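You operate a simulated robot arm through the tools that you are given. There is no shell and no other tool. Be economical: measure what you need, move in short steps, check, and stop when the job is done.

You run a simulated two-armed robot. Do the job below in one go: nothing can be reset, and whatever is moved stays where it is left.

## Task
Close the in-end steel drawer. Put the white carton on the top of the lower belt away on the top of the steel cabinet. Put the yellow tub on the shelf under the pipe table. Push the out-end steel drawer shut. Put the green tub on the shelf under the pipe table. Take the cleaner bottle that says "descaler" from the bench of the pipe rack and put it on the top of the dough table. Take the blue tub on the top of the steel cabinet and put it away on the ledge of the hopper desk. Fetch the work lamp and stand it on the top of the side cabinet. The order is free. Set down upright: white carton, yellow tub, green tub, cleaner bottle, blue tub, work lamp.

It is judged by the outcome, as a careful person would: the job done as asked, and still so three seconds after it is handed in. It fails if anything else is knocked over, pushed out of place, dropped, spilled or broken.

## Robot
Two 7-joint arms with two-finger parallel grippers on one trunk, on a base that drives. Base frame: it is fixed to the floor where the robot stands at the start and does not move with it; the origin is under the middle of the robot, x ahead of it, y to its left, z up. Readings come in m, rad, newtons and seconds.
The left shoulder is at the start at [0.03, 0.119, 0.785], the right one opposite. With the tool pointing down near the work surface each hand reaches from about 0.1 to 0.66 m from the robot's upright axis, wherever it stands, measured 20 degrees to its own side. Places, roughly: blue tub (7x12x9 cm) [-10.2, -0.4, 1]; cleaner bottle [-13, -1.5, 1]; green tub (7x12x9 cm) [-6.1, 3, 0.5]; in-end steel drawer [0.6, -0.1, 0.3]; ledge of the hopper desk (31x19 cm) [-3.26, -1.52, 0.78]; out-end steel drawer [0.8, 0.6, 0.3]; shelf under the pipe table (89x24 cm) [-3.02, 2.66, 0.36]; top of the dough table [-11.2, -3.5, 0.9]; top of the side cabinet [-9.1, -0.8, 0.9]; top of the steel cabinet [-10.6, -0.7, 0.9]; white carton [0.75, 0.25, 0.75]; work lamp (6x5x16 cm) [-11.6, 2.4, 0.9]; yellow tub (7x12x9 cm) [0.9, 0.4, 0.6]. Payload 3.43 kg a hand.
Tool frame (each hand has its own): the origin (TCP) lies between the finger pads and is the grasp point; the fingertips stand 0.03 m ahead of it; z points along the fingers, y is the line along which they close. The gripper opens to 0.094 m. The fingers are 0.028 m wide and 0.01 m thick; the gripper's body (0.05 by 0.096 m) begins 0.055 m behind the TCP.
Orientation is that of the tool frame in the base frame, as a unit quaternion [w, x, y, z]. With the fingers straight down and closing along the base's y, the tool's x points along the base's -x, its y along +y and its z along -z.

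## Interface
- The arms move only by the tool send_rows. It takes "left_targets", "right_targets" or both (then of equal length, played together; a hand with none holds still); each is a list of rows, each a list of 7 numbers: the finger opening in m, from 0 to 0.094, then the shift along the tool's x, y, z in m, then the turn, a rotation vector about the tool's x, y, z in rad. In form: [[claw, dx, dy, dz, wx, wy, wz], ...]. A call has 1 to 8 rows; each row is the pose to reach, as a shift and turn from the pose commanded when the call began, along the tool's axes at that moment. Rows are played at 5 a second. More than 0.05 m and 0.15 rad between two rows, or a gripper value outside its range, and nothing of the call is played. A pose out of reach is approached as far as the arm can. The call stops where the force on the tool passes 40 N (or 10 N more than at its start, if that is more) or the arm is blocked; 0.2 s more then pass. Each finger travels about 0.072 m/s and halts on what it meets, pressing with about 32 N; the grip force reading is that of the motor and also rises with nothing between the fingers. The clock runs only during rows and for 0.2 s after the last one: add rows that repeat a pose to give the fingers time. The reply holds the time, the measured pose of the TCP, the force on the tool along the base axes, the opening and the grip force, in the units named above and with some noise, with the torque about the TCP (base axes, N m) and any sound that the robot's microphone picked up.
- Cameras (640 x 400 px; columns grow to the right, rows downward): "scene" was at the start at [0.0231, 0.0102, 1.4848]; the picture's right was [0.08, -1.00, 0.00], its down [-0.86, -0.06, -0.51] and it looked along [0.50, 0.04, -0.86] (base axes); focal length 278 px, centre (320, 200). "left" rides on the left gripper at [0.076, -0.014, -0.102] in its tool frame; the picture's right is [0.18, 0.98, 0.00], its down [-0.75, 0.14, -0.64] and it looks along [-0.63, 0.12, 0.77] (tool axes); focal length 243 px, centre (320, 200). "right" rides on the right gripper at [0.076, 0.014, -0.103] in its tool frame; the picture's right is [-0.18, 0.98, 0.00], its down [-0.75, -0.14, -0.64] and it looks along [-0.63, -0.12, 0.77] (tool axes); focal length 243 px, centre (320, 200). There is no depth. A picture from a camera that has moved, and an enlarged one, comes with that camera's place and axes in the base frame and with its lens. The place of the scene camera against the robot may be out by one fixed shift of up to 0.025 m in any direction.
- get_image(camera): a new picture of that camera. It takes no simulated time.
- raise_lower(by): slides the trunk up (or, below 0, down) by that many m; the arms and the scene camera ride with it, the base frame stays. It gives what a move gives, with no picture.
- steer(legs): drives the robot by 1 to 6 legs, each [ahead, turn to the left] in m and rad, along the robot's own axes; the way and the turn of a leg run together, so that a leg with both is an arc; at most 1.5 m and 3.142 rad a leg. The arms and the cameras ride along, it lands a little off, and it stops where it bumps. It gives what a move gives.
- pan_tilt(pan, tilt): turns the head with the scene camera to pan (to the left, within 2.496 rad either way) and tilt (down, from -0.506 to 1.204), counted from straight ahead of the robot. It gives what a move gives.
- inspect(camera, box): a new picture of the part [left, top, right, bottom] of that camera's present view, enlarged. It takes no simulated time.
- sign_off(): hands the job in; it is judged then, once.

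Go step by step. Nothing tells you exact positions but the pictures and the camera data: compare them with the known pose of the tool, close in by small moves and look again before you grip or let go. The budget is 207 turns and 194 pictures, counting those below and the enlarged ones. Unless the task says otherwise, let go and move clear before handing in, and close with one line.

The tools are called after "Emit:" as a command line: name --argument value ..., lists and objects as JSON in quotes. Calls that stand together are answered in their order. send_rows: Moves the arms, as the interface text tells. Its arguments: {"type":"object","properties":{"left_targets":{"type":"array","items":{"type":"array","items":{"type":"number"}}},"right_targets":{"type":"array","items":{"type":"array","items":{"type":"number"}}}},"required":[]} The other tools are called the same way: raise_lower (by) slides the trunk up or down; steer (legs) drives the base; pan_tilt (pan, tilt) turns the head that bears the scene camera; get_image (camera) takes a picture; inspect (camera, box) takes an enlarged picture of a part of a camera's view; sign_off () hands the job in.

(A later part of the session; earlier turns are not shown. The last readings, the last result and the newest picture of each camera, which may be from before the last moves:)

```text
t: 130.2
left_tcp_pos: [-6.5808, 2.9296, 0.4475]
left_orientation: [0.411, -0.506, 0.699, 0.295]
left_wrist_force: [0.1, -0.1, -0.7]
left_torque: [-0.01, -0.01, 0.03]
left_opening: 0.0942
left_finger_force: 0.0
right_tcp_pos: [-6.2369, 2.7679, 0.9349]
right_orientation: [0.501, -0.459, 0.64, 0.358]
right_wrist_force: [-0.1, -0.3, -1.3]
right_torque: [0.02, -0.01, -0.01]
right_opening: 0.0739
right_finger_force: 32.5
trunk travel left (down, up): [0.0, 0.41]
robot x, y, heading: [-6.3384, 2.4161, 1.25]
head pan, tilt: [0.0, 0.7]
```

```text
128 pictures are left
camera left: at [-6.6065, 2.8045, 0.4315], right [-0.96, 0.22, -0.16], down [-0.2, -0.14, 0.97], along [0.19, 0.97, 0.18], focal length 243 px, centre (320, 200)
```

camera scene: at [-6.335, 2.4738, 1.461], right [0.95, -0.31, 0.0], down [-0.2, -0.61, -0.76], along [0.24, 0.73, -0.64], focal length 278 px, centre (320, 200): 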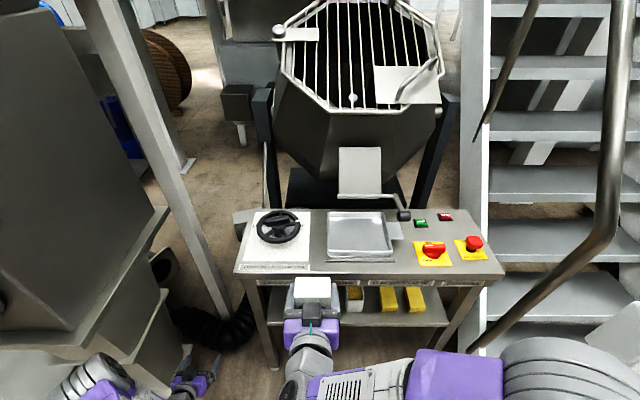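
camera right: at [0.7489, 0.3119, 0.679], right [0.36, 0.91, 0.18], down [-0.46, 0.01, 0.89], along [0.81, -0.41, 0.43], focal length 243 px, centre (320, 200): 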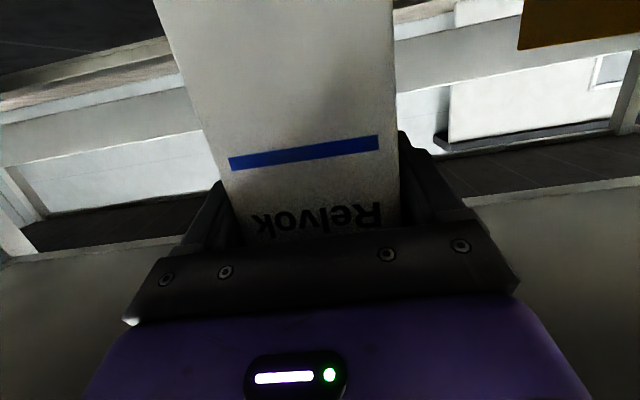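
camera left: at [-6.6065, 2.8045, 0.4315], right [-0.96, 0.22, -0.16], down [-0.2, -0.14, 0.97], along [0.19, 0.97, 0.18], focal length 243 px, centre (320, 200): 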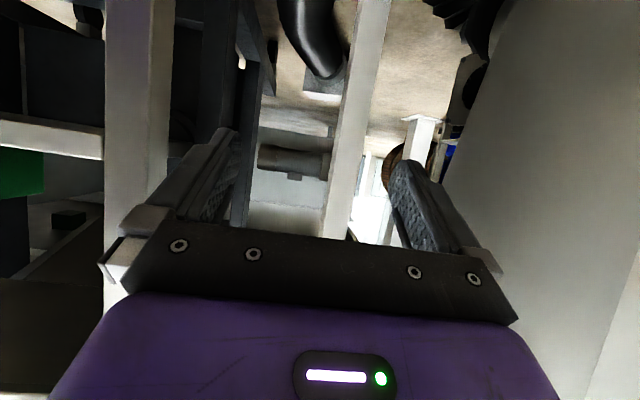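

The drive went clear of everything. Now I swing the left hand in front of the green tub, raising it a bit.

Emit:
send_rows --left_targets '[[0.094, -0.01, -0.046, -0.006, 0, 0, 0], [0.094, -0.02, -0.092, -0.012, 0, 0, 0], [0.094, -0.03, -0.138, -0.017, 0, 0, 0], [0.094, -0.04, -0.184, -0.023, 0, 0, 0], [0.094, -0.05, -0.23, -0.028, 0, 0, 0], [0.094, -0.06, -0.276, -0.034, 0, 0, 0], [0.094, -0.07, -0.322, -0.04, 0, 0, 0], [0.094, -0.08, -0.36, -0.045, 0, 0, 0]]'

Emit:
get_image --camera "left"

Emit:
get_image --camera "scene"

```text
t: 132.0
left_tcp_pos: [-6.2406, 2.8181, 0.5394]
left_orientation: [0.41, -0.506, 0.699, 0.295]
left_wrist_force: [-0.1, -0.3, 0.3]
left_torque: [0.01, 0.0, -0.02]
left_opening: 0.0942
left_finger_force: 0.0
right_tcp_pos: [-6.2365, 2.7682, 0.9349]
right_orientation: [0.502, -0.458, 0.641, 0.357]
right_wrist_force: [-0.1, -0.6, -2.4]
right_torque: [0.0, 0.02, 0.0]
right_opening: 0.0743
right_finger_force: 31.6
trunk travel left (down, up): [0.0, 0.41]
robot x, y, heading: [-6.3388, 2.4183, 1.255]
head pan, tilt: [0.0, 0.7]
```

```text
127 pictures are left
camera left: at [-6.2664, 2.6925, 0.5236], right [-0.96, 0.22, -0.16], down [-0.2, -0.14, 0.97], along [0.19, 0.97, 0.18], focal length 243 px, centre (320, 200)
```

left: 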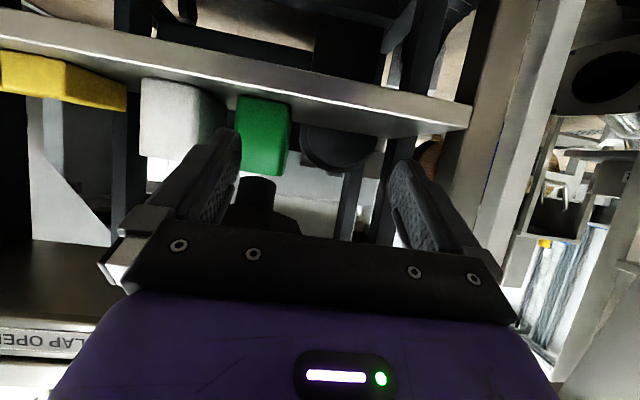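

```text
126 pictures are left
camera scene: at [-6.3348, 2.4736, 1.461], right [0.95, -0.31, 0.0], down [-0.2, -0.61, -0.76], along [0.24, 0.73, -0.64], focal length 278 px, centre (320, 200)
```

scene: 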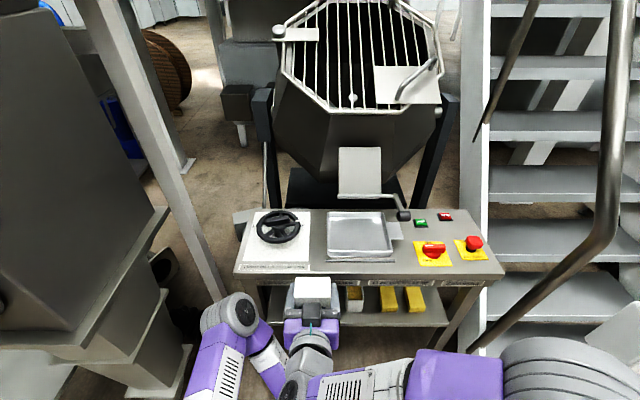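

Emit:
inspect --camera "left" --box '[100, 40, 340, 200]'

```text
2.50 times, centred on (220, 120) of left
camera zoom: at [-6.2664, 2.6925, 0.5236], right [-0.96, 0.22, -0.16], down [-0.2, -0.14, 0.97], along [0.19, 0.97, 0.18], focal length 606 px, centre (570, 400)
```

zoom: 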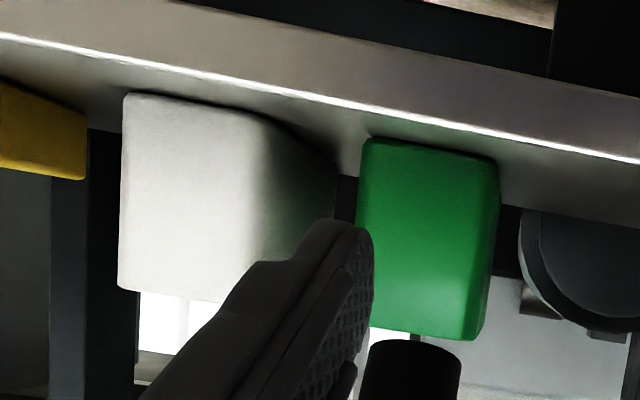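

The green tub's front is at u≈0.61, v −0.07…0.0, rim z≈0.56, with about 5 cm to the white tub. I'll centre on it and go in partway.

Emit:
send_rows --left_targets '[[0.094, 0.004, -0.035, 0.002, 0, 0, 0], [0.094, 0.008, -0.065, 0.004, 0, 0, 0], [0.094, -0.015, -0.065, 0.045, 0, 0, 0], [0.094, -0.038, -0.065, 0.086, 0, 0, 0], [0.094, -0.055, -0.065, 0.116, 0, 0, 0]]'

Emit:
get_image --camera "left"

```text
t: 132.9
left_tcp_pos: [-6.1652, 2.8522, 0.529]
left_orientation: [0.407, -0.507, 0.7, 0.295]
left_wrist_force: [-0.1, 0.2, 0.6]
left_torque: [0.0, -0.02, 0.02]
left_opening: 0.0943
left_finger_force: 0.0
right_tcp_pos: [-6.2325, 2.7692, 0.9421]
right_orientation: [0.51, -0.449, 0.641, 0.358]
right_wrist_force: [4.9, -2.0, 0.2]
right_torque: [-0.21, -0.21, 0.11]
right_opening: 0.0741
right_finger_force: 32.1
trunk travel left (down, up): [0.0, 0.41]
robot x, y, heading: [-6.3412, 2.4179, 1.257]
head pan, tilt: [0.0, 0.7]
stopped in row 4 (right hand): the force on the tool passed its limit at 45 N (the readings are from after the stop); the commanded pose is now the measured one
```

```text
124 pictures are left
camera left: at [-6.189, 2.7266, 0.5141], right [-0.96, 0.22, -0.16], down [-0.19, -0.13, 0.97], along [0.19, 0.97, 0.17], focal length 243 px, centre (320, 200)
```

left: 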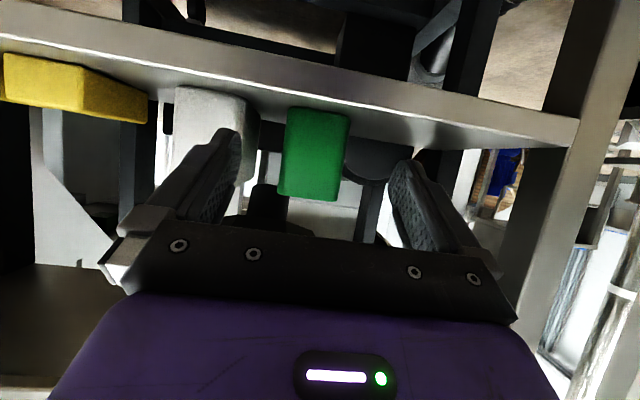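

The left forearm touches the right hand from below. I'll check where the right arm is relative to the panel before making room.

Emit:
pan_tilt --pan -0.6 --tilt 0.8

Emit:
get_image --camera "scene"

```text
t: 133.9
left_tcp_pos: [-6.1628, 2.8523, 0.5298]
left_orientation: [0.406, -0.508, 0.699, 0.297]
left_wrist_force: [1.0, 0.8, -0.5]
left_torque: [0.0, 0.0, -0.03]
left_opening: 0.094
left_finger_force: 0.0
right_tcp_pos: [-6.2349, 2.7696, 0.9424]
right_orientation: [0.51, -0.449, 0.639, 0.36]
right_wrist_force: [8.5, -3.3, 1.9]
right_torque: [-0.29, -0.55, 0.17]
right_opening: 0.074
right_finger_force: 31.9
trunk travel left (down, up): [0.0, 0.41]
robot x, y, heading: [-6.3366, 2.4121, 1.252]
head pan, tilt: [-0.6, 0.799]
```

```text
123 pictures are left
camera scene: at [-6.2977, 2.4421, 1.4527], right [0.61, -0.8, 0.0], down [-0.57, -0.43, -0.7], along [0.55, 0.42, -0.72], focal length 278 px, centre (320, 200)
```

scene: 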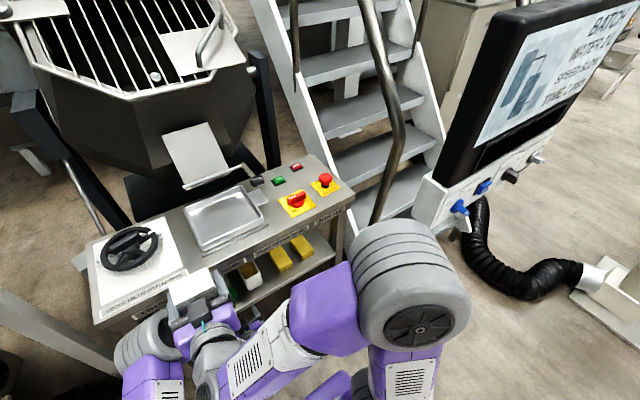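

Emit:
send_rows --right_targets '[[0.05, -0.02, 0, -0.007, 0, 0, 0], [0.05, -0.04, 0, -0.014, 0, 0, 0], [0.05, -0.06, 0, -0.02, 0, 0, 0], [0.05, -0.08, 0, -0.026, 0, 0, 0], [0.05, -0.1, 0, -0.032, 0, 0, 0]]'

Emit:
get_image --camera "scene"

```text
t: 135.1
left_tcp_pos: [-6.163, 2.8518, 0.5283]
left_orientation: [0.406, -0.509, 0.699, 0.297]
left_wrist_force: [0.2, 0.5, 0.3]
left_torque: [0.02, 0.0, 0.02]
left_opening: 0.0937
left_finger_force: 0.0
right_tcp_pos: [-6.2384, 2.7622, 1.0462]
right_orientation: [0.51, -0.448, 0.64, 0.359]
right_wrist_force: [-0.6, 0.1, -2.3]
right_torque: [0.02, 0.01, 0.0]
right_opening: 0.0739
right_finger_force: 31.5
trunk travel left (down, up): [0.0, 0.41]
robot x, y, heading: [-6.3388, 2.4164, 1.252]
head pan, tilt: [-0.6, 0.799]
```

```text
122 pictures are left
camera scene: at [-6.2976, 2.4419, 1.4527], right [0.61, -0.8, 0.0], down [-0.57, -0.43, -0.7], along [0.55, 0.42, -0.72], focal length 278 px, centre (320, 200)
```

scene: 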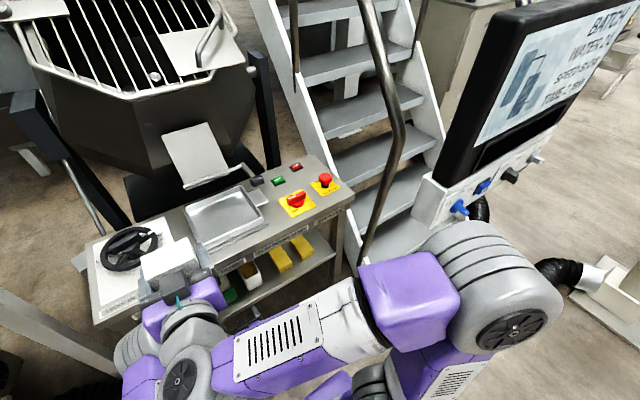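

Room made, nothing touched. Now the left hand goes in over the green tub.

Emit:
send_rows --left_targets '[[0.094, -0.023, 0.003, 0.041, 0, 0, 0], [0.094, -0.046, 0.005, 0.082, 0, 0, 0], [0.094, -0.069, 0.005, 0.123, 0, 0, 0], [0.094, -0.09, 0.005, 0.16, 0, 0, 0]]'

Emit:
get_image --camera "left"

```text
t: 136.1
left_tcp_pos: [-6.1123, 3.0292, 0.528]
left_orientation: [0.406, -0.508, 0.699, 0.296]
left_wrist_force: [-0.1, -0.8, 0.4]
left_torque: [0.01, -0.01, -0.03]
left_opening: 0.0941
left_finger_force: 0.0
right_tcp_pos: [-6.2389, 2.7623, 1.0461]
right_orientation: [0.509, -0.45, 0.64, 0.36]
right_wrist_force: [0.4, -0.4, -2.3]
right_torque: [0.0, 0.01, 0.0]
right_opening: 0.0739
right_finger_force: 32.3
trunk travel left (down, up): [0.0, 0.41]
robot x, y, heading: [-6.3354, 2.4166, 1.251]
head pan, tilt: [-0.6, 0.799]
```

```text
121 pictures are left
camera left: at [-6.1379, 2.904, 0.5128], right [-0.96, 0.22, -0.16], down [-0.19, -0.13, 0.97], along [0.19, 0.97, 0.17], focal length 243 px, centre (320, 200)
```

left: 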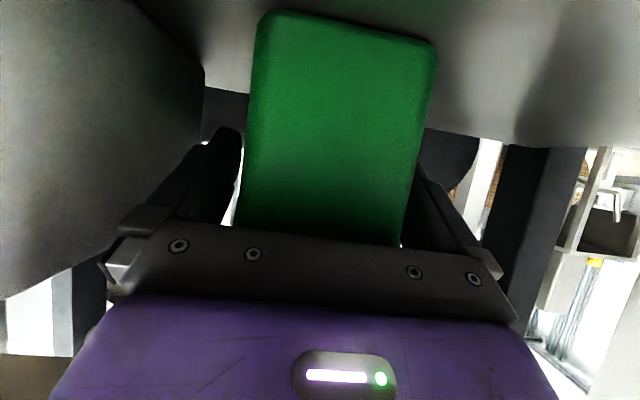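

Emit:
send_rows --left_targets '[[0.094, -0.008, 0, 0.014, 0, 0, 0], [0.07, -0.008, 0, 0.014, 0, 0, 0], [0.05, -0.008, 0, 0.014, 0, 0, 0], [0.04, -0.008, 0, 0.014, 0, 0, 0], [0.04, -0.008, 0, 0.014, 0, 0, 0], [0.04, -0.022, 0, 0.006, 0, 0, 0], [0.04, -0.035, 0, -0.001, 0, 0, 0], [0.04, -0.035, 0, -0.001, 0, 0, 0]]'

Emit:
get_image --camera "left"

```text
t: 137.9
left_tcp_pos: [-6.1066, 3.0444, 0.5589]
left_orientation: [0.407, -0.508, 0.7, 0.296]
left_wrist_force: [0.2, 0.1, -3.3]
left_torque: [-0.02, -0.01, 0.0]
left_opening: 0.0657
left_finger_force: 32.2
right_tcp_pos: [-6.2392, 2.7625, 1.046]
right_orientation: [0.509, -0.45, 0.641, 0.359]
right_wrist_force: [0.7, -0.1, -1.7]
right_torque: [0.02, 0.02, -0.03]
right_opening: 0.0738
right_finger_force: 31.8
trunk travel left (down, up): [0.0, 0.41]
robot x, y, heading: [-6.3372, 2.4147, 1.255]
head pan, tilt: [-0.6, 0.799]
```

```text
120 pictures are left
camera left: at [-6.1322, 2.9192, 0.5436], right [-0.96, 0.22, -0.16], down [-0.19, -0.13, 0.97], along [0.19, 0.97, 0.17], focal length 243 px, centre (320, 200)
```

left: 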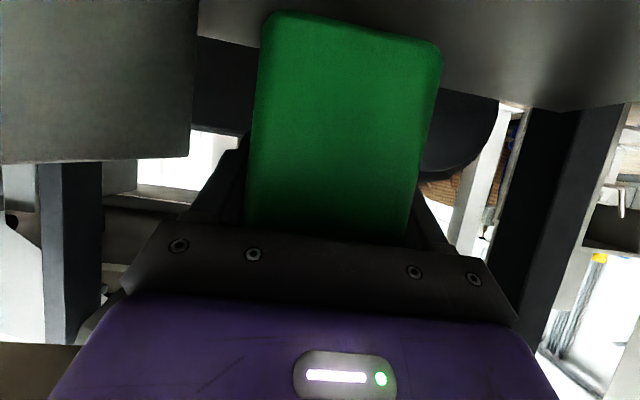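

The green tub is held level (3.3 N). I'll back straight out, then shift it to the left in front of me.

Emit:
steer --legs '[[-0.9, 0]]'

Emit:
send_rows --left_targets '[[0.04, 0.005, 0.04, -0.02, 0, 0, 0], [0.04, 0.01, 0.08, -0.04, 0, 0, 0], [0.04, 0.015, 0.12, -0.06, 0, 0, 0], [0.04, 0.02, 0.16, -0.08, 0, 0, 0], [0.04, 0.03, 0.2, -0.1, 0, 0, 0], [0.04, 0.035, 0.24, -0.12, 0, 0, 0], [0.04, 0.04, 0.28, -0.135, 0, 0, 0], [0.04, 0.045, 0.32, -0.15, 0, 0, 0]]'

Emit:
pan_tilt --pan 0 --tilt 0.7

Emit:
get_image --camera "scene"

```text
t: 142.8
left_tcp_pos: [-6.3958, 2.1715, 0.5603]
left_orientation: [0.407, -0.506, 0.7, 0.295]
left_wrist_force: [0.0, 0.7, -2.9]
left_torque: [-0.05, 0.01, -0.02]
left_opening: 0.0657
left_finger_force: 31.7
right_tcp_pos: [-6.5287, 1.8892, 1.0467]
right_orientation: [0.51, -0.448, 0.64, 0.359]
right_wrist_force: [0.1, -0.1, -1.5]
right_torque: [0.0, 0.0, 0.02]
right_opening: 0.0737
right_finger_force: 32.2
trunk travel left (down, up): [0.0, 0.41]
robot x, y, heading: [-6.6345, 1.5397, 1.249]
head pan, tilt: [-0.6, 0.799]
```

```text
t: 144.6
left_tcp_pos: [-6.7493, 2.1287, 0.5949]
left_orientation: [0.407, -0.506, 0.7, 0.296]
left_wrist_force: [-0.3, -0.3, -2.8]
left_torque: [-0.03, 0.01, -0.03]
left_opening: 0.0657
left_finger_force: 31.5
right_tcp_pos: [-6.529, 1.8884, 1.0465]
right_orientation: [0.51, -0.449, 0.64, 0.359]
right_wrist_force: [-0.4, -0.2, -1.4]
right_torque: [0.01, -0.02, 0.03]
right_opening: 0.074
right_finger_force: 31.9
trunk travel left (down, up): [0.0, 0.41]
robot x, y, heading: [-6.6304, 1.5477, 1.25]
head pan, tilt: [-0.6, 0.799]
```

```text
t: 145.6
left_tcp_pos: [-6.7486, 2.1284, 0.596]
left_orientation: [0.407, -0.507, 0.7, 0.296]
left_wrist_force: [-0.4, 0.1, -2.7]
left_torque: [-0.03, 0.01, -0.04]
left_opening: 0.0655
left_finger_force: 31.8
right_tcp_pos: [-6.5283, 1.8894, 1.0451]
right_orientation: [0.51, -0.448, 0.641, 0.358]
right_wrist_force: [-0.1, 1.0, -1.9]
right_torque: [0.0, 0.01, 0.01]
right_opening: 0.0742
right_finger_force: 31.6
trunk travel left (down, up): [0.0, 0.41]
robot x, y, heading: [-6.6292, 1.5436, 1.248]
head pan, tilt: [0.0, 0.7]
```

```text
119 pictures are left
camera scene: at [-6.6259, 1.6014, 1.4609], right [0.95, -0.32, 0.0], down [-0.21, -0.61, -0.76], along [0.24, 0.72, -0.64], focal length 278 px, centre (320, 200)
```

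scene: 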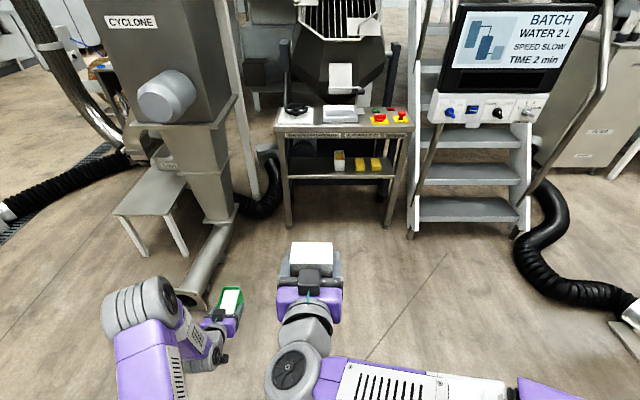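

Emit:
steer --legs '[[0, -1.775], [1.25, 0], [1.2, 0], [0, 1.106], [1.5, 0], [0, 0.666]]'

Emit:
get_image --camera "scene"

```text
t: 173.7
left_tcp_pos: [-3.314, 1.7398, 0.5955]
left_orientation: [0.41, -0.5, 0.705, 0.292]
left_wrist_force: [0.5, -0.5, -4.0]
left_torque: [-0.05, 0.01, 0.01]
left_opening: 0.0659
left_finger_force: 31.8
right_tcp_pos: [-3.0975, 1.4958, 1.0463]
right_orientation: [0.514, -0.442, 0.644, 0.354]
right_wrist_force: [-0.3, -0.1, -1.6]
right_torque: [0.03, 0.0, 0.02]
right_opening: 0.0739
right_finger_force: 32.2
trunk travel left (down, up): [0.0, 0.41]
robot x, y, heading: [-3.2028, 1.1551, 1.234]
head pan, tilt: [0.0, 0.7]
```

```text
118 pictures are left
camera scene: at [-3.201, 1.2101, 1.4609], right [0.94, -0.34, 0.0], down [-0.22, -0.61, -0.76], along [0.26, 0.72, -0.64], focal length 278 px, centre (320, 200)
```

scene: 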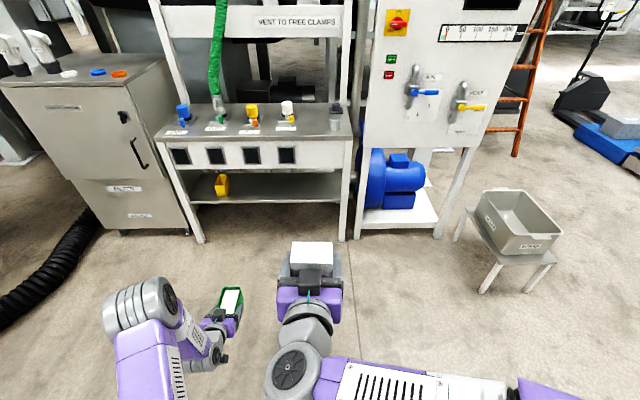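

Emit:
steer --legs '[[0.6, 0.008]]'

Emit:
send_rows --left_targets '[[0.04, 0.03, 0, 0.017, 0, 0, 0], [0.04, 0.06, 0, 0.034, 0, 0, 0], [0.04, 0.09, 0, 0.051, 0, 0, 0], [0.04, 0.115, 0, 0.065, 0, 0, 0]]'

Emit:
steer --legs '[[0.26, 0.0]]'

Emit:
get_image --camera "scene"

Emit:
get_image --camera "left"

```text
t: 177.1
left_tcp_pos: [-3.1009, 2.3169, 0.5953]
left_orientation: [0.411, -0.497, 0.707, 0.29]
left_wrist_force: [-0.1, 0.1, -3.4]
left_torque: [-0.03, 0.04, 0.01]
left_opening: 0.0659
left_finger_force: 32.1
right_tcp_pos: [-2.8873, 2.0701, 1.0455]
right_orientation: [0.514, -0.44, 0.647, 0.351]
right_wrist_force: [-0.4, 0.3, -1.2]
right_torque: [0.01, 0.02, 0.01]
right_opening: 0.074
right_finger_force: 32.2
trunk travel left (down, up): [0.0, 0.41]
robot x, y, heading: [-2.9988, 1.7275, 1.224]
head pan, tilt: [0.0, 0.7]
```

```text
t: 178.1
left_tcp_pos: [-3.1004, 2.3154, 0.4654]
left_orientation: [0.412, -0.497, 0.707, 0.29]
left_wrist_force: [-0.6, 0.7, -3.2]
left_torque: [-0.04, 0.03, 0.04]
left_opening: 0.0661
left_finger_force: 31.5
right_tcp_pos: [-2.8883, 2.0702, 1.0457]
right_orientation: [0.514, -0.44, 0.646, 0.352]
right_wrist_force: [0.1, -0.1, -1.6]
right_torque: [-0.01, -0.01, 0.01]
right_opening: 0.074
right_finger_force: 32.3
trunk travel left (down, up): [0.0, 0.41]
robot x, y, heading: [-3.001, 1.7266, 1.219]
head pan, tilt: [0.0, 0.7]
```

```text
t: 180.0
left_tcp_pos: [-3.0099, 2.5571, 0.4661]
left_orientation: [0.411, -0.496, 0.709, 0.289]
left_wrist_force: [0.3, 0.1, -3.6]
left_torque: [-0.01, 0.01, -0.01]
left_opening: 0.0659
left_finger_force: 32.5
right_tcp_pos: [-2.7975, 2.3113, 1.0448]
right_orientation: [0.515, -0.439, 0.648, 0.351]
right_wrist_force: [0.2, -0.2, -1.2]
right_torque: [0.0, 0.01, -0.03]
right_opening: 0.0738
right_finger_force: 31.9
trunk travel left (down, up): [0.0, 0.41]
robot x, y, heading: [-2.9064, 1.9692, 1.214]
head pan, tilt: [0.0, 0.7]
```

```text
117 pictures are left
camera scene: at [-2.9041, 2.0263, 1.4609], right [0.94, -0.35, 0.0], down [-0.22, -0.6, -0.76], along [0.27, 0.72, -0.64], focal length 278 px, centre (320, 200)
```

scene: 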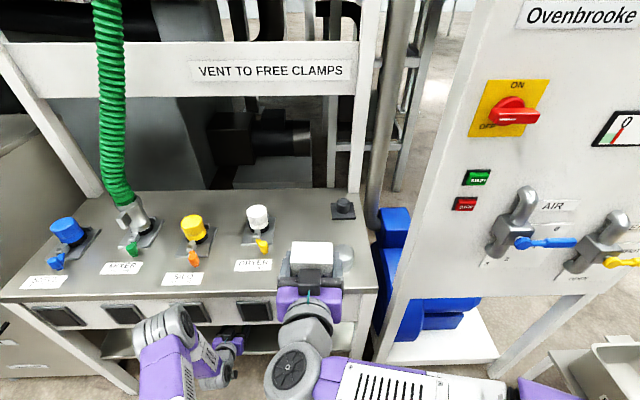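

```text
116 pictures are left
camera left: at [-3.0389, 2.4325, 0.4501], right [-0.96, 0.25, -0.16], down [-0.19, -0.13, 0.97], along [0.22, 0.96, 0.17], focal length 243 px, centre (320, 200)
```

left: 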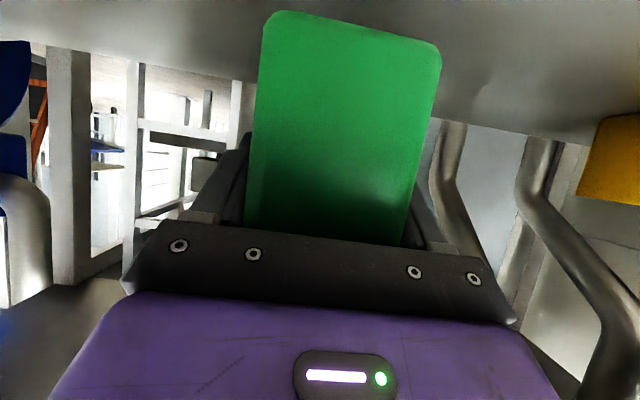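

Emit:
send_rows --left_targets '[[0.04, -0.014, 0, 0.024, 0, 0, 0], [0.04, -0.027, 0, 0.048, 0, 0, 0], [0.04, -0.012, 0, 0.056, 0, 0, 0], [0.04, 0.0, 0, 0.063, 0, 0, 0], [0.04, 0.004, 0, 0.0655, 0, 0, 0]]'

Emit:
send_rows --left_targets '[[0.04, 0.003, 0, 0.0015, 0, 0, 0], [0.04, 0.006, 0, 0.0033, 0, 0, 0], [0.04, 0.006, 0, 0.0033, 0, 0, 0]]'

```text
t: 181.2
left_tcp_pos: [-2.9908, 2.6085, 0.4285]
left_orientation: [0.41, -0.497, 0.708, 0.29]
left_wrist_force: [0.2, 0.0, -2.5]
left_torque: [-0.02, 0.02, 0.02]
left_opening: 0.066
left_finger_force: 32.4
right_tcp_pos: [-2.7989, 2.3101, 1.047]
right_orientation: [0.515, -0.438, 0.649, 0.35]
right_wrist_force: [-0.4, 0.0, -1.1]
right_torque: [0.03, -0.03, 0.03]
right_opening: 0.074
right_finger_force: 31.6
trunk travel left (down, up): [0.0, 0.41]
robot x, y, heading: [-2.9105, 1.9731, 1.219]
head pan, tilt: [0.0, 0.7]
```

```text
t: 182.0
left_tcp_pos: [-2.9898, 2.6074, 0.4225]
left_orientation: [0.411, -0.496, 0.708, 0.289]
left_wrist_force: [0.6, 0.1, -3.8]
left_torque: [-0.06, 0.03, 0.0]
left_opening: 0.0657
left_finger_force: 32.6
right_tcp_pos: [-2.7964, 2.3114, 1.0459]
right_orientation: [0.514, -0.439, 0.648, 0.351]
right_wrist_force: [0.2, 0.6, -1.4]
right_torque: [0.0, 0.0, 0.03]
right_opening: 0.0739
right_finger_force: 31.7
trunk travel left (down, up): [0.0, 0.41]
robot x, y, heading: [-2.9107, 1.9696, 1.215]
head pan, tilt: [0.0, 0.7]
```

Emit:
send_rows --left_targets '[[0.04, 0.003, 0, 0.0015, 0, 0, 0], [0.04, 0.006, 0, 0.0033, 0, 0, 0], [0.04, 0.006, 0, 0.0033, 0, 0, 0]]'

Emit:
get_image --camera "left"

```text
t: 182.8
left_tcp_pos: [-2.9899, 2.6113, 0.4191]
left_orientation: [0.414, -0.495, 0.706, 0.292]
left_wrist_force: [-1.3, -4.1, 23.4]
left_torque: [0.12, -0.34, 0.01]
left_opening: 0.0661
left_finger_force: 32.1
right_tcp_pos: [-2.7977, 2.3085, 1.047]
right_orientation: [0.516, -0.437, 0.647, 0.352]
right_wrist_force: [0.2, 0.2, -1.9]
right_torque: [0.01, -0.01, -0.02]
right_opening: 0.0742
right_finger_force: 31.6
trunk travel left (down, up): [0.0, 0.41]
robot x, y, heading: [-2.9103, 1.9655, 1.215]
head pan, tilt: [0.0, 0.7]
```

```text
115 pictures are left
camera left: at [-3.0194, 2.4853, 0.4024], right [-0.96, 0.25, -0.16], down [-0.2, -0.14, 0.97], along [0.22, 0.96, 0.18], focal length 243 px, centre (320, 200)
```

left: 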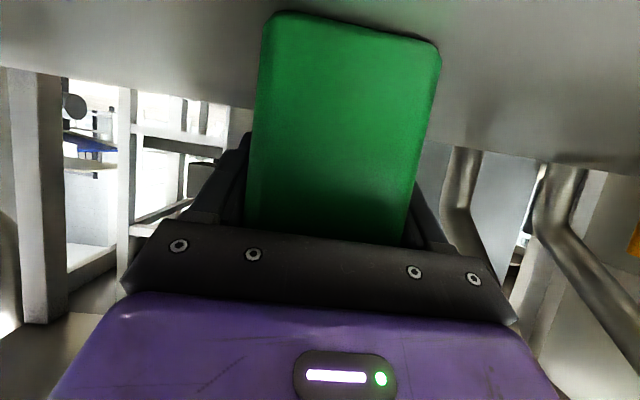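

Contact with the shelf (23 N). I'll release and withdraw.

Emit:
send_rows --left_targets '[[0.07, -0.003, 0, -0.001, 0, 0, 0], [0.094, -0.004, 0, -0.002, 0, 0, 0], [0.094, -0.004, 0, -0.002, 0, 0, 0], [0.094, 0.01, 0, -0.045, 0, 0, 0], [0.094, 0.027, 0, -0.085, 0, 0, 0], [0.094, 0.045, 0, -0.125, 0, 0, 0]]'

Emit:
get_image --camera "left"

Emit:
steer --legs '[[-0.9, 0]]'

Emit:
get_image --camera "scene"

```text
t: 184.2
left_tcp_pos: [-3.0353, 2.4874, 0.4359]
left_orientation: [0.412, -0.496, 0.708, 0.289]
left_wrist_force: [-0.1, 0.7, -0.4]
left_torque: [-0.02, 0.01, 0.0]
left_opening: 0.094
left_finger_force: 0.1
right_tcp_pos: [-2.7973, 2.3115, 1.0457]
right_orientation: [0.516, -0.438, 0.647, 0.351]
right_wrist_force: [0.5, -0.2, -1.4]
right_torque: [-0.01, 0.02, 0.03]
right_opening: 0.074
right_finger_force: 31.8
trunk travel left (down, up): [0.0, 0.41]
robot x, y, heading: [-2.9091, 1.9685, 1.217]
head pan, tilt: [0.0, 0.7]
```

```text
114 pictures are left
camera left: at [-3.0649, 2.3632, 0.421], right [-0.96, 0.25, -0.16], down [-0.19, -0.13, 0.97], along [0.22, 0.96, 0.17], focal length 243 px, centre (320, 200)
```

left: 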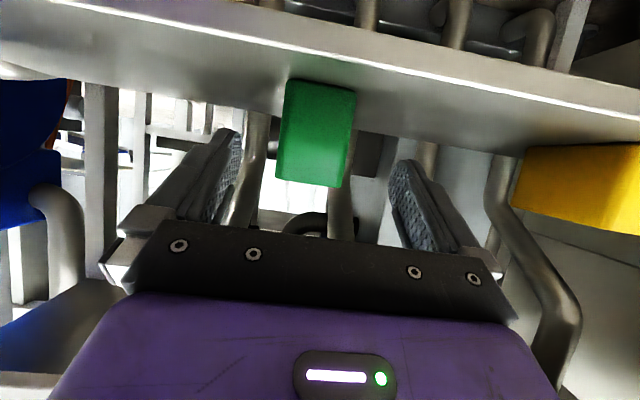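

```text
t: 188.9
left_tcp_pos: [-3.349, 1.6414, 0.4357]
left_orientation: [0.408, -0.503, 0.703, 0.293]
left_wrist_force: [-0.2, 0.5, 0.8]
left_torque: [0.01, -0.02, 0.03]
left_opening: 0.0939
left_finger_force: 0.0
right_tcp_pos: [-3.1061, 1.468, 1.0462]
right_orientation: [0.512, -0.445, 0.642, 0.357]
right_wrist_force: [0.0, -0.4, -2.5]
right_torque: [-0.01, -0.04, 0.02]
right_opening: 0.0739
right_finger_force: 32.1
trunk travel left (down, up): [0.0, 0.41]
robot x, y, heading: [-3.2139, 1.1237, 1.242]
head pan, tilt: [0.0, 0.7]
```

```text
113 pictures are left
camera scene: at [-3.2069, 1.1823, 1.461], right [0.95, -0.33, 0.0], down [-0.21, -0.61, -0.77], along [0.25, 0.72, -0.64], focal length 278 px, centre (320, 200)
```

scene: 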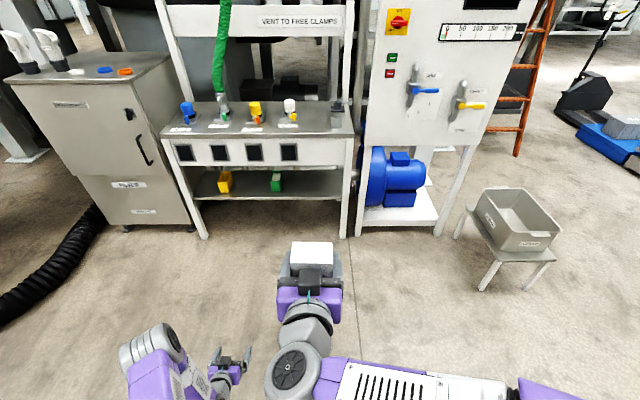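

Both tubs stand upright on the shelf. Next I go west towards the side and steel cabinets, raising the trunk on the way.

Emit:
steer --legs '[[0, 2.519], [1.5, 0], [0, -0.789], [1.5, 0], [1.5, 0], [0.5, 0.78]]'

Emit:
raise_lower --by 0.2

Emit:
pan_tilt --pan 0.0 --tilt 0.35

Emit:
get_image --camera "scene"

```text
t: 221.2
left_tcp_pos: [-8.1714, 0.4304, 0.4364]
left_orientation: [0.14, 0.831, 0.24, -0.482]
left_wrist_force: [-0.3, -0.3, 0.1]
left_torque: [0.0, 0.01, -0.07]
left_opening: 0.0943
left_finger_force: 0.0
right_tcp_pos: [-8.2515, 0.7174, 1.0455]
right_orientation: [0.165, 0.755, 0.205, -0.601]
right_wrist_force: [0.4, 0.8, -2.3]
right_torque: [0.03, -0.01, 0.01]
right_opening: 0.0742
right_finger_force: 31.2
trunk travel left (down, up): [0.0, 0.41]
robot x, y, heading: [-7.9514, 0.9152, -2.579]
head pan, tilt: [0.0, 0.7]
```

```text
t: 223.4
left_tcp_pos: [-8.171, 0.4297, 0.637]
left_orientation: [0.14, 0.83, 0.24, -0.483]
left_wrist_force: [1.1, -0.3, -0.2]
left_torque: [0.03, 0.0, 0.01]
left_opening: 0.094
left_finger_force: 0.0
right_tcp_pos: [-8.2513, 0.7159, 1.246]
right_orientation: [0.165, 0.755, 0.205, -0.6]
right_wrist_force: [-0.1, -0.6, -1.5]
right_torque: [0.0, -0.01, 0.01]
right_opening: 0.0737
right_finger_force: 31.9
trunk travel left (down, up): [-0.2, 0.21]
robot x, y, heading: [-7.9513, 0.9168, -2.586]
head pan, tilt: [0.0, 0.7]
```

```text
t: 224.2
left_tcp_pos: [-8.1713, 0.4299, 0.6357]
left_orientation: [0.141, 0.831, 0.24, -0.482]
left_wrist_force: [0.3, -0.7, -0.7]
left_torque: [0.03, 0.0, 0.01]
left_opening: 0.0939
left_finger_force: 0.1
right_tcp_pos: [-8.2517, 0.7157, 1.2468]
right_orientation: [0.164, 0.755, 0.204, -0.601]
right_wrist_force: [0.1, -0.7, -2.5]
right_torque: [-0.01, 0.02, 0.0]
right_opening: 0.0738
right_finger_force: 32.0
trunk travel left (down, up): [-0.2, 0.21]
robot x, y, heading: [-7.9542, 0.9157, -2.581]
head pan, tilt: [0.0, 0.351]
```

```text
112 pictures are left
camera scene: at [-8.0204, 0.8897, 1.6923], right [-0.53, 0.85, 0.0], down [0.29, 0.18, -0.94], along [-0.8, -0.5, -0.34], focal length 278 px, centre (320, 200)
```

scene: 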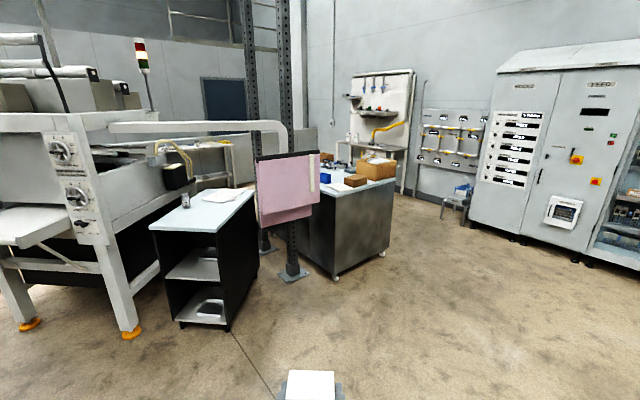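

Emit:
inspect --camera "scene" --box '[140, 120, 420, 300]'

Emit:
inspect --camera "scene" --box '[330, 50, 500, 220]'

```text
2.22 times, centred on (280, 210) of scene
camera zoom: at [-8.0204, 0.8897, 1.6923], right [-0.53, 0.85, 0.0], down [0.29, 0.18, -0.94], along [-0.8, -0.5, -0.34], focal length 619 px, centre (409, 178)
```

zoom: 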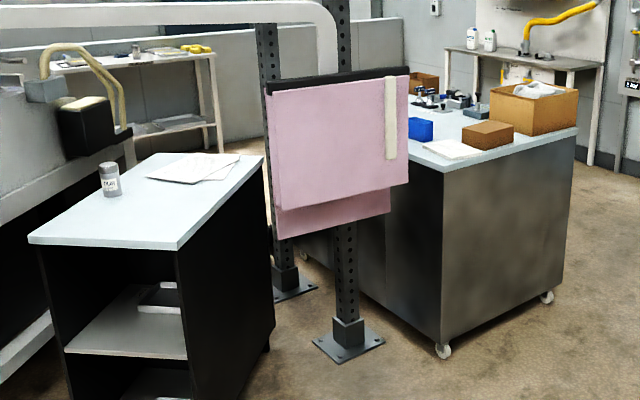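

```text
2.35 times, centred on (415, 135) of scene
camera zoom: at [-8.0204, 0.8897, 1.6923], right [-0.53, 0.85, 0.0], down [0.29, 0.18, -0.94], along [-0.8, -0.5, -0.34], focal length 655 px, centre (96, 353)
```

zoom: 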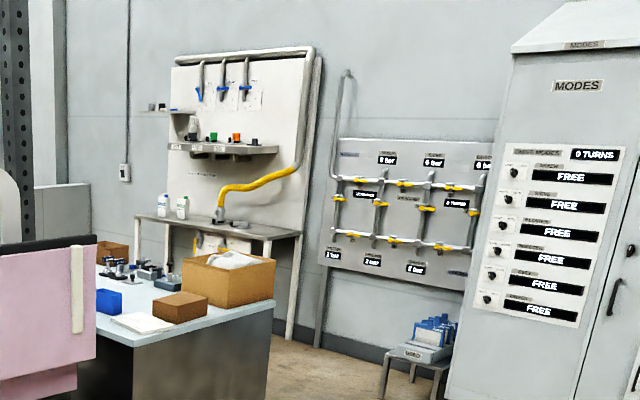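

The blue tub stands on the steel cabinet near its north-east corner, at about (−10.35, −0.5); the bottles are on the rack bench behind. I'll drive up to the cabinet's north face.

Emit:
steer --legs '[[0, -0.428], [1.1, 0], [1.1, 0], [0, 1.158]]'

Emit:
pan_tilt --pan 0.0 --tilt 0.6

Emit:
get_image --camera "scene"

```text
t: 239.1
left_tcp_pos: [-9.9283, 0.0995, 0.6354]
left_orientation: [0.309, 0.683, 0.53, -0.397]
left_wrist_force: [0.1, -0.2, -0.9]
left_torque: [-0.01, 0.0, 0.0]
left_opening: 0.094
left_finger_force: 0.0
right_tcp_pos: [-10.1811, 0.2521, 1.246]
right_orientation: [0.375, 0.626, 0.469, -0.498]
right_wrist_force: [-0.6, 0.4, -1.8]
right_torque: [0.0, 0.01, 0.03]
right_opening: 0.074
right_finger_force: 32.4
trunk travel left (down, up): [-0.2, 0.21]
robot x, y, heading: [-10.1018, 0.6018, -1.823]
head pan, tilt: [0.0, 0.351]
```

```text
t: 239.9
left_tcp_pos: [-9.9283, 0.0988, 0.6359]
left_orientation: [0.308, 0.684, 0.529, -0.397]
left_wrist_force: [-0.5, -0.1, -0.6]
left_torque: [0.0, 0.01, 0.0]
left_opening: 0.0939
left_finger_force: 0.1
right_tcp_pos: [-10.1822, 0.2536, 1.2448]
right_orientation: [0.375, 0.626, 0.468, -0.498]
right_wrist_force: [0.0, 0.7, -1.8]
right_torque: [-0.03, 0.02, -0.04]
right_opening: 0.0738
right_finger_force: 32.1
trunk travel left (down, up): [-0.2, 0.21]
robot x, y, heading: [-10.1022, 0.6061, -1.827]
head pan, tilt: [0.0, 0.6]
```

```text
109 pictures are left
camera scene: at [-10.1314, 0.5526, 1.6697], right [-0.97, 0.26, 0.0], down [0.14, 0.55, -0.83], along [-0.21, -0.8, -0.56], focal length 278 px, centre (320, 200)
```

scene: 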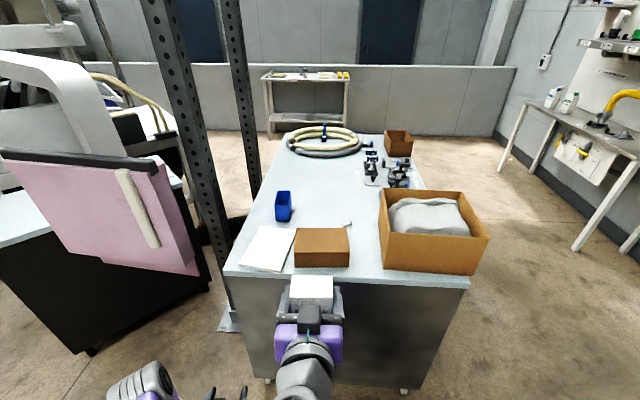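

The way is clear: the blue tub sits about 0.31 m behind the near edge, a paper and a brown box before it. I'll raise the left hand, move the right aside, then drive closer.

Emit:
send_rows --left_targets '[[0.094, -0.041, 0, -0.023, 0, 0, 0], [0.094, -0.082, 0, -0.046, 0, 0, 0], [0.094, -0.123, 0, -0.069, 0, 0, 0], [0.094, -0.164, 0, -0.092, 0, 0, 0], [0.094, -0.205, 0, -0.115, 0, 0, 0], [0.094, -0.246, 0, -0.138, 0, 0, 0], [0.094, -0.287, 0, -0.161, 0, 0, 0], [0.094, -0.328, 0, -0.184, 0, 0, 0]]' --right_targets '[[0.05, 0, -0.02, 0, 0, 0, 0], [0.05, 0, -0.04, 0, 0, 0, 0], [0.05, 0, -0.06, 0, 0, 0, 0], [0.05, 0, -0.08, 0, 0, 0, 0], [0.05, 0, -0.1, 0, 0, 0, 0], [0.05, 0, -0.12, 0, 0, 0, 0], [0.05, 0, -0.14, 0, 0, 0, 0], [0.05, 0, -0.16, 0, 0, 0, 0]]'

Emit:
steer --legs '[[0.28, -0.025]]'

Emit:
pan_tilt --pan 0.0 --tilt 0.85

Emit:
get_image --camera "scene"

Emit:
get_image --camera "left"

```text
t: 241.7
left_tcp_pos: [-9.9352, 0.0994, 1.0142]
left_orientation: [0.309, 0.684, 0.529, -0.397]
left_wrist_force: [0.2, -0.2, 0.5]
left_torque: [-0.02, -0.01, -0.01]
left_opening: 0.0939
left_finger_force: 0.1
right_tcp_pos: [-10.335, 0.2975, 1.2468]
right_orientation: [0.375, 0.626, 0.468, -0.499]
right_wrist_force: [-0.4, -0.4, -2.2]
right_torque: [-0.01, 0.01, -0.03]
right_opening: 0.0739
right_finger_force: 32.1
trunk travel left (down, up): [-0.2, 0.21]
robot x, y, heading: [-10.1019, 0.6061, -1.829]
head pan, tilt: [0.0, 0.6]
```

```text
t: 243.7
left_tcp_pos: [-10.0269, -0.1787, 1.0123]
left_orientation: [0.302, 0.692, 0.518, -0.402]
left_wrist_force: [0.5, 0.0, -0.1]
left_torque: [0.03, 0.02, 0.01]
left_opening: 0.0943
left_finger_force: 0.2
right_tcp_pos: [-10.4216, 0.0327, 1.2464]
right_orientation: [0.367, 0.634, 0.459, -0.504]
right_wrist_force: [-0.1, -0.8, -1.9]
right_torque: [-0.01, -0.04, 0.01]
right_opening: 0.0739
right_finger_force: 31.5
trunk travel left (down, up): [-0.2, 0.21]
robot x, y, heading: [-10.1784, 0.3349, -1.862]
head pan, tilt: [0.0, 0.6]
```

```text
t: 244.4
left_tcp_pos: [-10.0269, -0.1785, 1.0135]
left_orientation: [0.302, 0.692, 0.518, -0.402]
left_wrist_force: [-0.3, -0.2, -0.4]
left_torque: [0.02, -0.01, 0.04]
left_opening: 0.0942
left_finger_force: 0.0
right_tcp_pos: [-10.4209, 0.0337, 1.2477]
right_orientation: [0.367, 0.633, 0.458, -0.505]
right_wrist_force: [0.9, -0.2, -2.8]
right_torque: [-0.01, -0.01, 0.05]
right_opening: 0.0738
right_finger_force: 32.4
trunk travel left (down, up): [-0.2, 0.21]
robot x, y, heading: [-10.1777, 0.3341, -1.863]
head pan, tilt: [0.0, 0.85]
```

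```text
108 pictures are left
camera scene: at [-10.2069, 0.2918, 1.6488], right [-0.96, 0.29, 0.0], down [0.22, 0.72, -0.66], along [-0.19, -0.63, -0.75], focal length 278 px, centre (320, 200)
```

scene: 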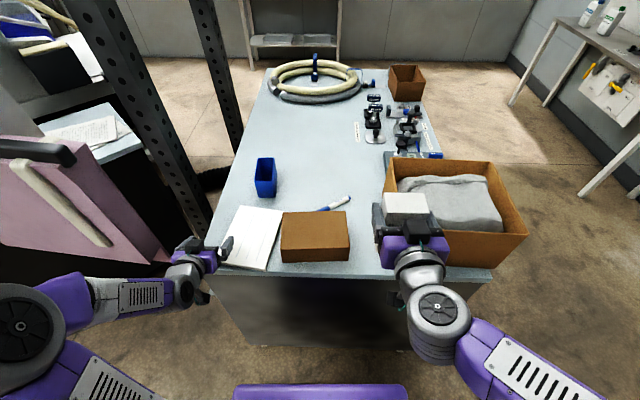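

```text
107 pictures are left
camera left: at [-10.0046, -0.0535, 0.9981], right [0.97, -0.19, -0.16], down [0.19, 0.14, 0.97], along [-0.16, -0.97, 0.17], focal length 243 px, centre (320, 200)
```

left: 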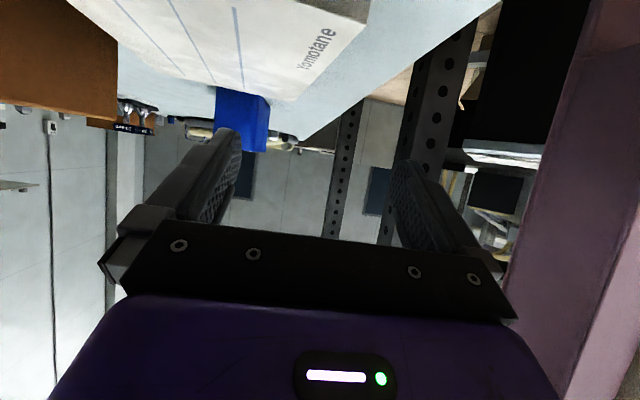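

Emit:
pan_tilt --pan 0.0 --tilt 1.2

Emit:
get_image --camera "scene"

Emit:
inspect --camera "left" --box '[120, 60, 360, 200]'

```text
t: 245.3
left_tcp_pos: [-10.0274, -0.1791, 1.0135]
left_orientation: [0.301, 0.693, 0.518, -0.402]
left_wrist_force: [0.7, 0.7, 0.4]
left_torque: [0.02, 0.0, 0.0]
left_opening: 0.0941
left_finger_force: 0.1
right_tcp_pos: [-10.421, 0.0342, 1.2467]
right_orientation: [0.368, 0.633, 0.459, -0.504]
right_wrist_force: [0.3, -0.2, -2.1]
right_torque: [0.0, -0.03, 0.04]
right_opening: 0.0741
right_finger_force: 32.1
trunk travel left (down, up): [-0.2, 0.21]
robot x, y, heading: [-10.1767, 0.333, -1.867]
head pan, tilt: [0.0, 1.201]
```

```text
106 pictures are left
camera scene: at [-10.2005, 0.3129, 1.625], right [-0.96, 0.29, 0.0], down [0.27, 0.89, -0.36], along [-0.1, -0.35, -0.93], focal length 278 px, centre (320, 200)
```

scene: 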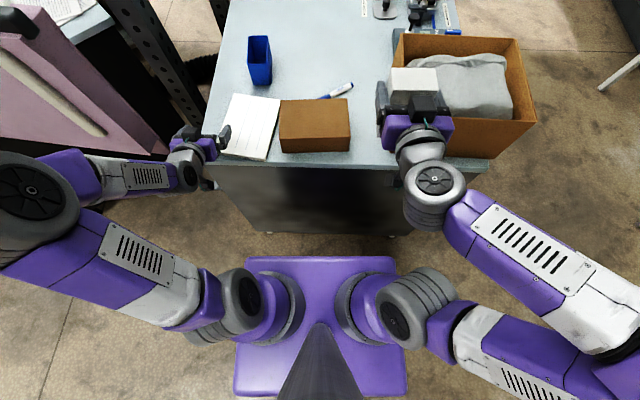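

```text
2.67 times, centred on (240, 130) of left
camera zoom: at [-10.0046, -0.0536, 0.9981], right [0.97, -0.19, -0.16], down [0.19, 0.14, 0.97], along [-0.16, -0.97, 0.17], focal length 647 px, centre (533, 387)
```

zoom: 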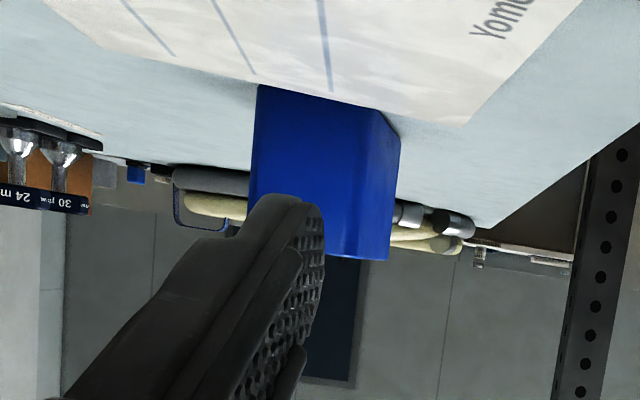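

The base has room to move 8 cm closer. I'll do that and line the left hand up with the blue tub (v≈0.185, front u≈0.64 afterwards).

Emit:
steer --legs '[[0.08, 0]]'

Emit:
send_rows --left_targets '[[0.094, 0.0, -0.035, 0.0, 0, 0, 0], [0.094, 0.0, -0.07, 0.0, 0, 0, 0], [0.094, 0.0, -0.107, 0.0, 0, 0, 0], [0.094, -0.015, -0.107, 0.04, 0, 0, 0], [0.094, -0.025, -0.107, 0.08, 0, 0, 0]]'

Emit:
get_image --camera "left"

Emit:
get_image --camera "scene"

```text
t: 246.3
left_tcp_pos: [-10.0493, -0.2537, 1.012]
left_orientation: [0.302, 0.692, 0.518, -0.401]
left_wrist_force: [0.6, 0.4, -0.4]
left_torque: [0.02, -0.02, -0.03]
left_opening: 0.0942
left_finger_force: 0.0
right_tcp_pos: [-10.4438, -0.0429, 1.248]
right_orientation: [0.367, 0.634, 0.459, -0.504]
right_wrist_force: [0.3, -1.2, -1.0]
right_torque: [0.03, 0.01, -0.02]
right_opening: 0.0737
right_finger_force: 31.8
trunk travel left (down, up): [-0.2, 0.21]
robot x, y, heading: [-10.2009, 0.258, -1.856]
head pan, tilt: [0.0, 1.201]
```

```text
t: 247.5
left_tcp_pos: [-10.176, -0.3025, 0.9943]
left_orientation: [0.301, 0.693, 0.518, -0.401]
left_wrist_force: [-0.2, -0.6, 0.1]
left_torque: [-0.01, 0.01, 0.02]
left_opening: 0.0942
left_finger_force: 0.1
left hand out of reach, approached as far as the arm can: row 2, 3
right_tcp_pos: [-10.4441, -0.0427, 1.2459]
right_orientation: [0.367, 0.634, 0.458, -0.503]
right_wrist_force: [0.1, 0.6, -2.1]
right_torque: [-0.04, -0.01, 0.0]
right_opening: 0.074
right_finger_force: 32.0
trunk travel left (down, up): [-0.2, 0.21]
robot x, y, heading: [-10.2022, 0.258, -1.857]
head pan, tilt: [0.0, 1.201]
```

```text
104 pictures are left
camera left: at [-10.1531, -0.1778, 0.9795], right [0.97, -0.19, -0.16], down [0.19, 0.14, 0.97], along [-0.16, -0.97, 0.17], focal length 243 px, centre (320, 200)
```

left: 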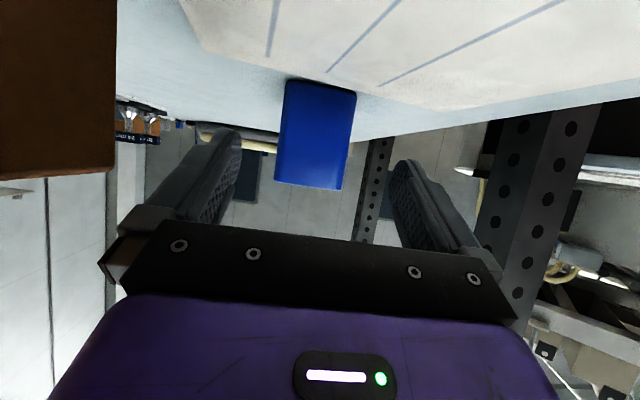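

```text
103 pictures are left
camera scene: at [-10.2239, 0.2372, 1.6249], right [-0.96, 0.29, 0.0], down [0.27, 0.89, -0.36], along [-0.1, -0.35, -0.93], focal length 278 px, centre (320, 200)
```

scene: 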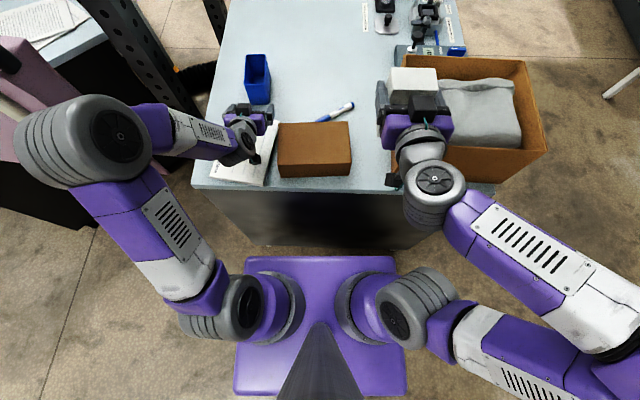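

Emit:
send_rows --left_targets '[[0.094, -0.016, 0.002, 0.037, 0, 0, 0], [0.094, -0.032, 0.003, 0.074, 0, 0, 0], [0.094, -0.047, 0.003, 0.111, 0, 0, 0], [0.094, -0.062, 0.003, 0.148, 0, 0, 0]]'

Emit:
get_image --camera "left"

```text
t: 248.5
left_tcp_pos: [-10.2188, -0.4533, 0.9781]
left_orientation: [0.302, 0.692, 0.518, -0.402]
left_wrist_force: [-0.1, -0.2, 0.4]
left_torque: [0.0, 0.0, 0.02]
left_opening: 0.0941
left_finger_force: 0.1
right_tcp_pos: [-10.4436, -0.0427, 1.246]
right_orientation: [0.367, 0.633, 0.458, -0.504]
right_wrist_force: [-0.2, 0.6, -2.1]
right_torque: [0.0, 0.01, 0.0]
right_opening: 0.074
right_finger_force: 32.3
trunk travel left (down, up): [-0.2, 0.21]
robot x, y, heading: [-10.2015, 0.2559, -1.863]
head pan, tilt: [0.0, 1.201]
```

```text
102 pictures are left
camera left: at [-10.1965, -0.328, 0.9624], right [0.97, -0.19, -0.16], down [0.19, 0.14, 0.97], along [-0.16, -0.97, 0.17], focal length 243 px, centre (320, 200)
```

left: 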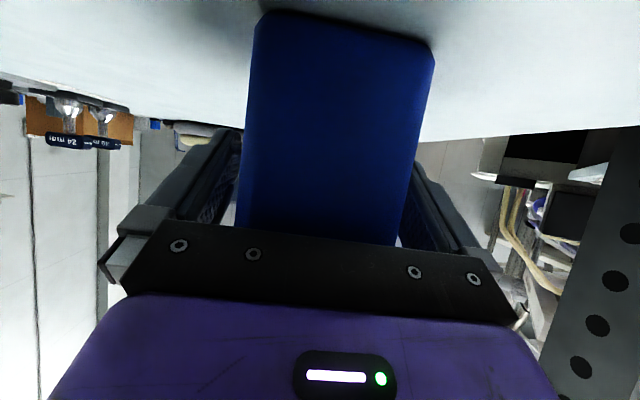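

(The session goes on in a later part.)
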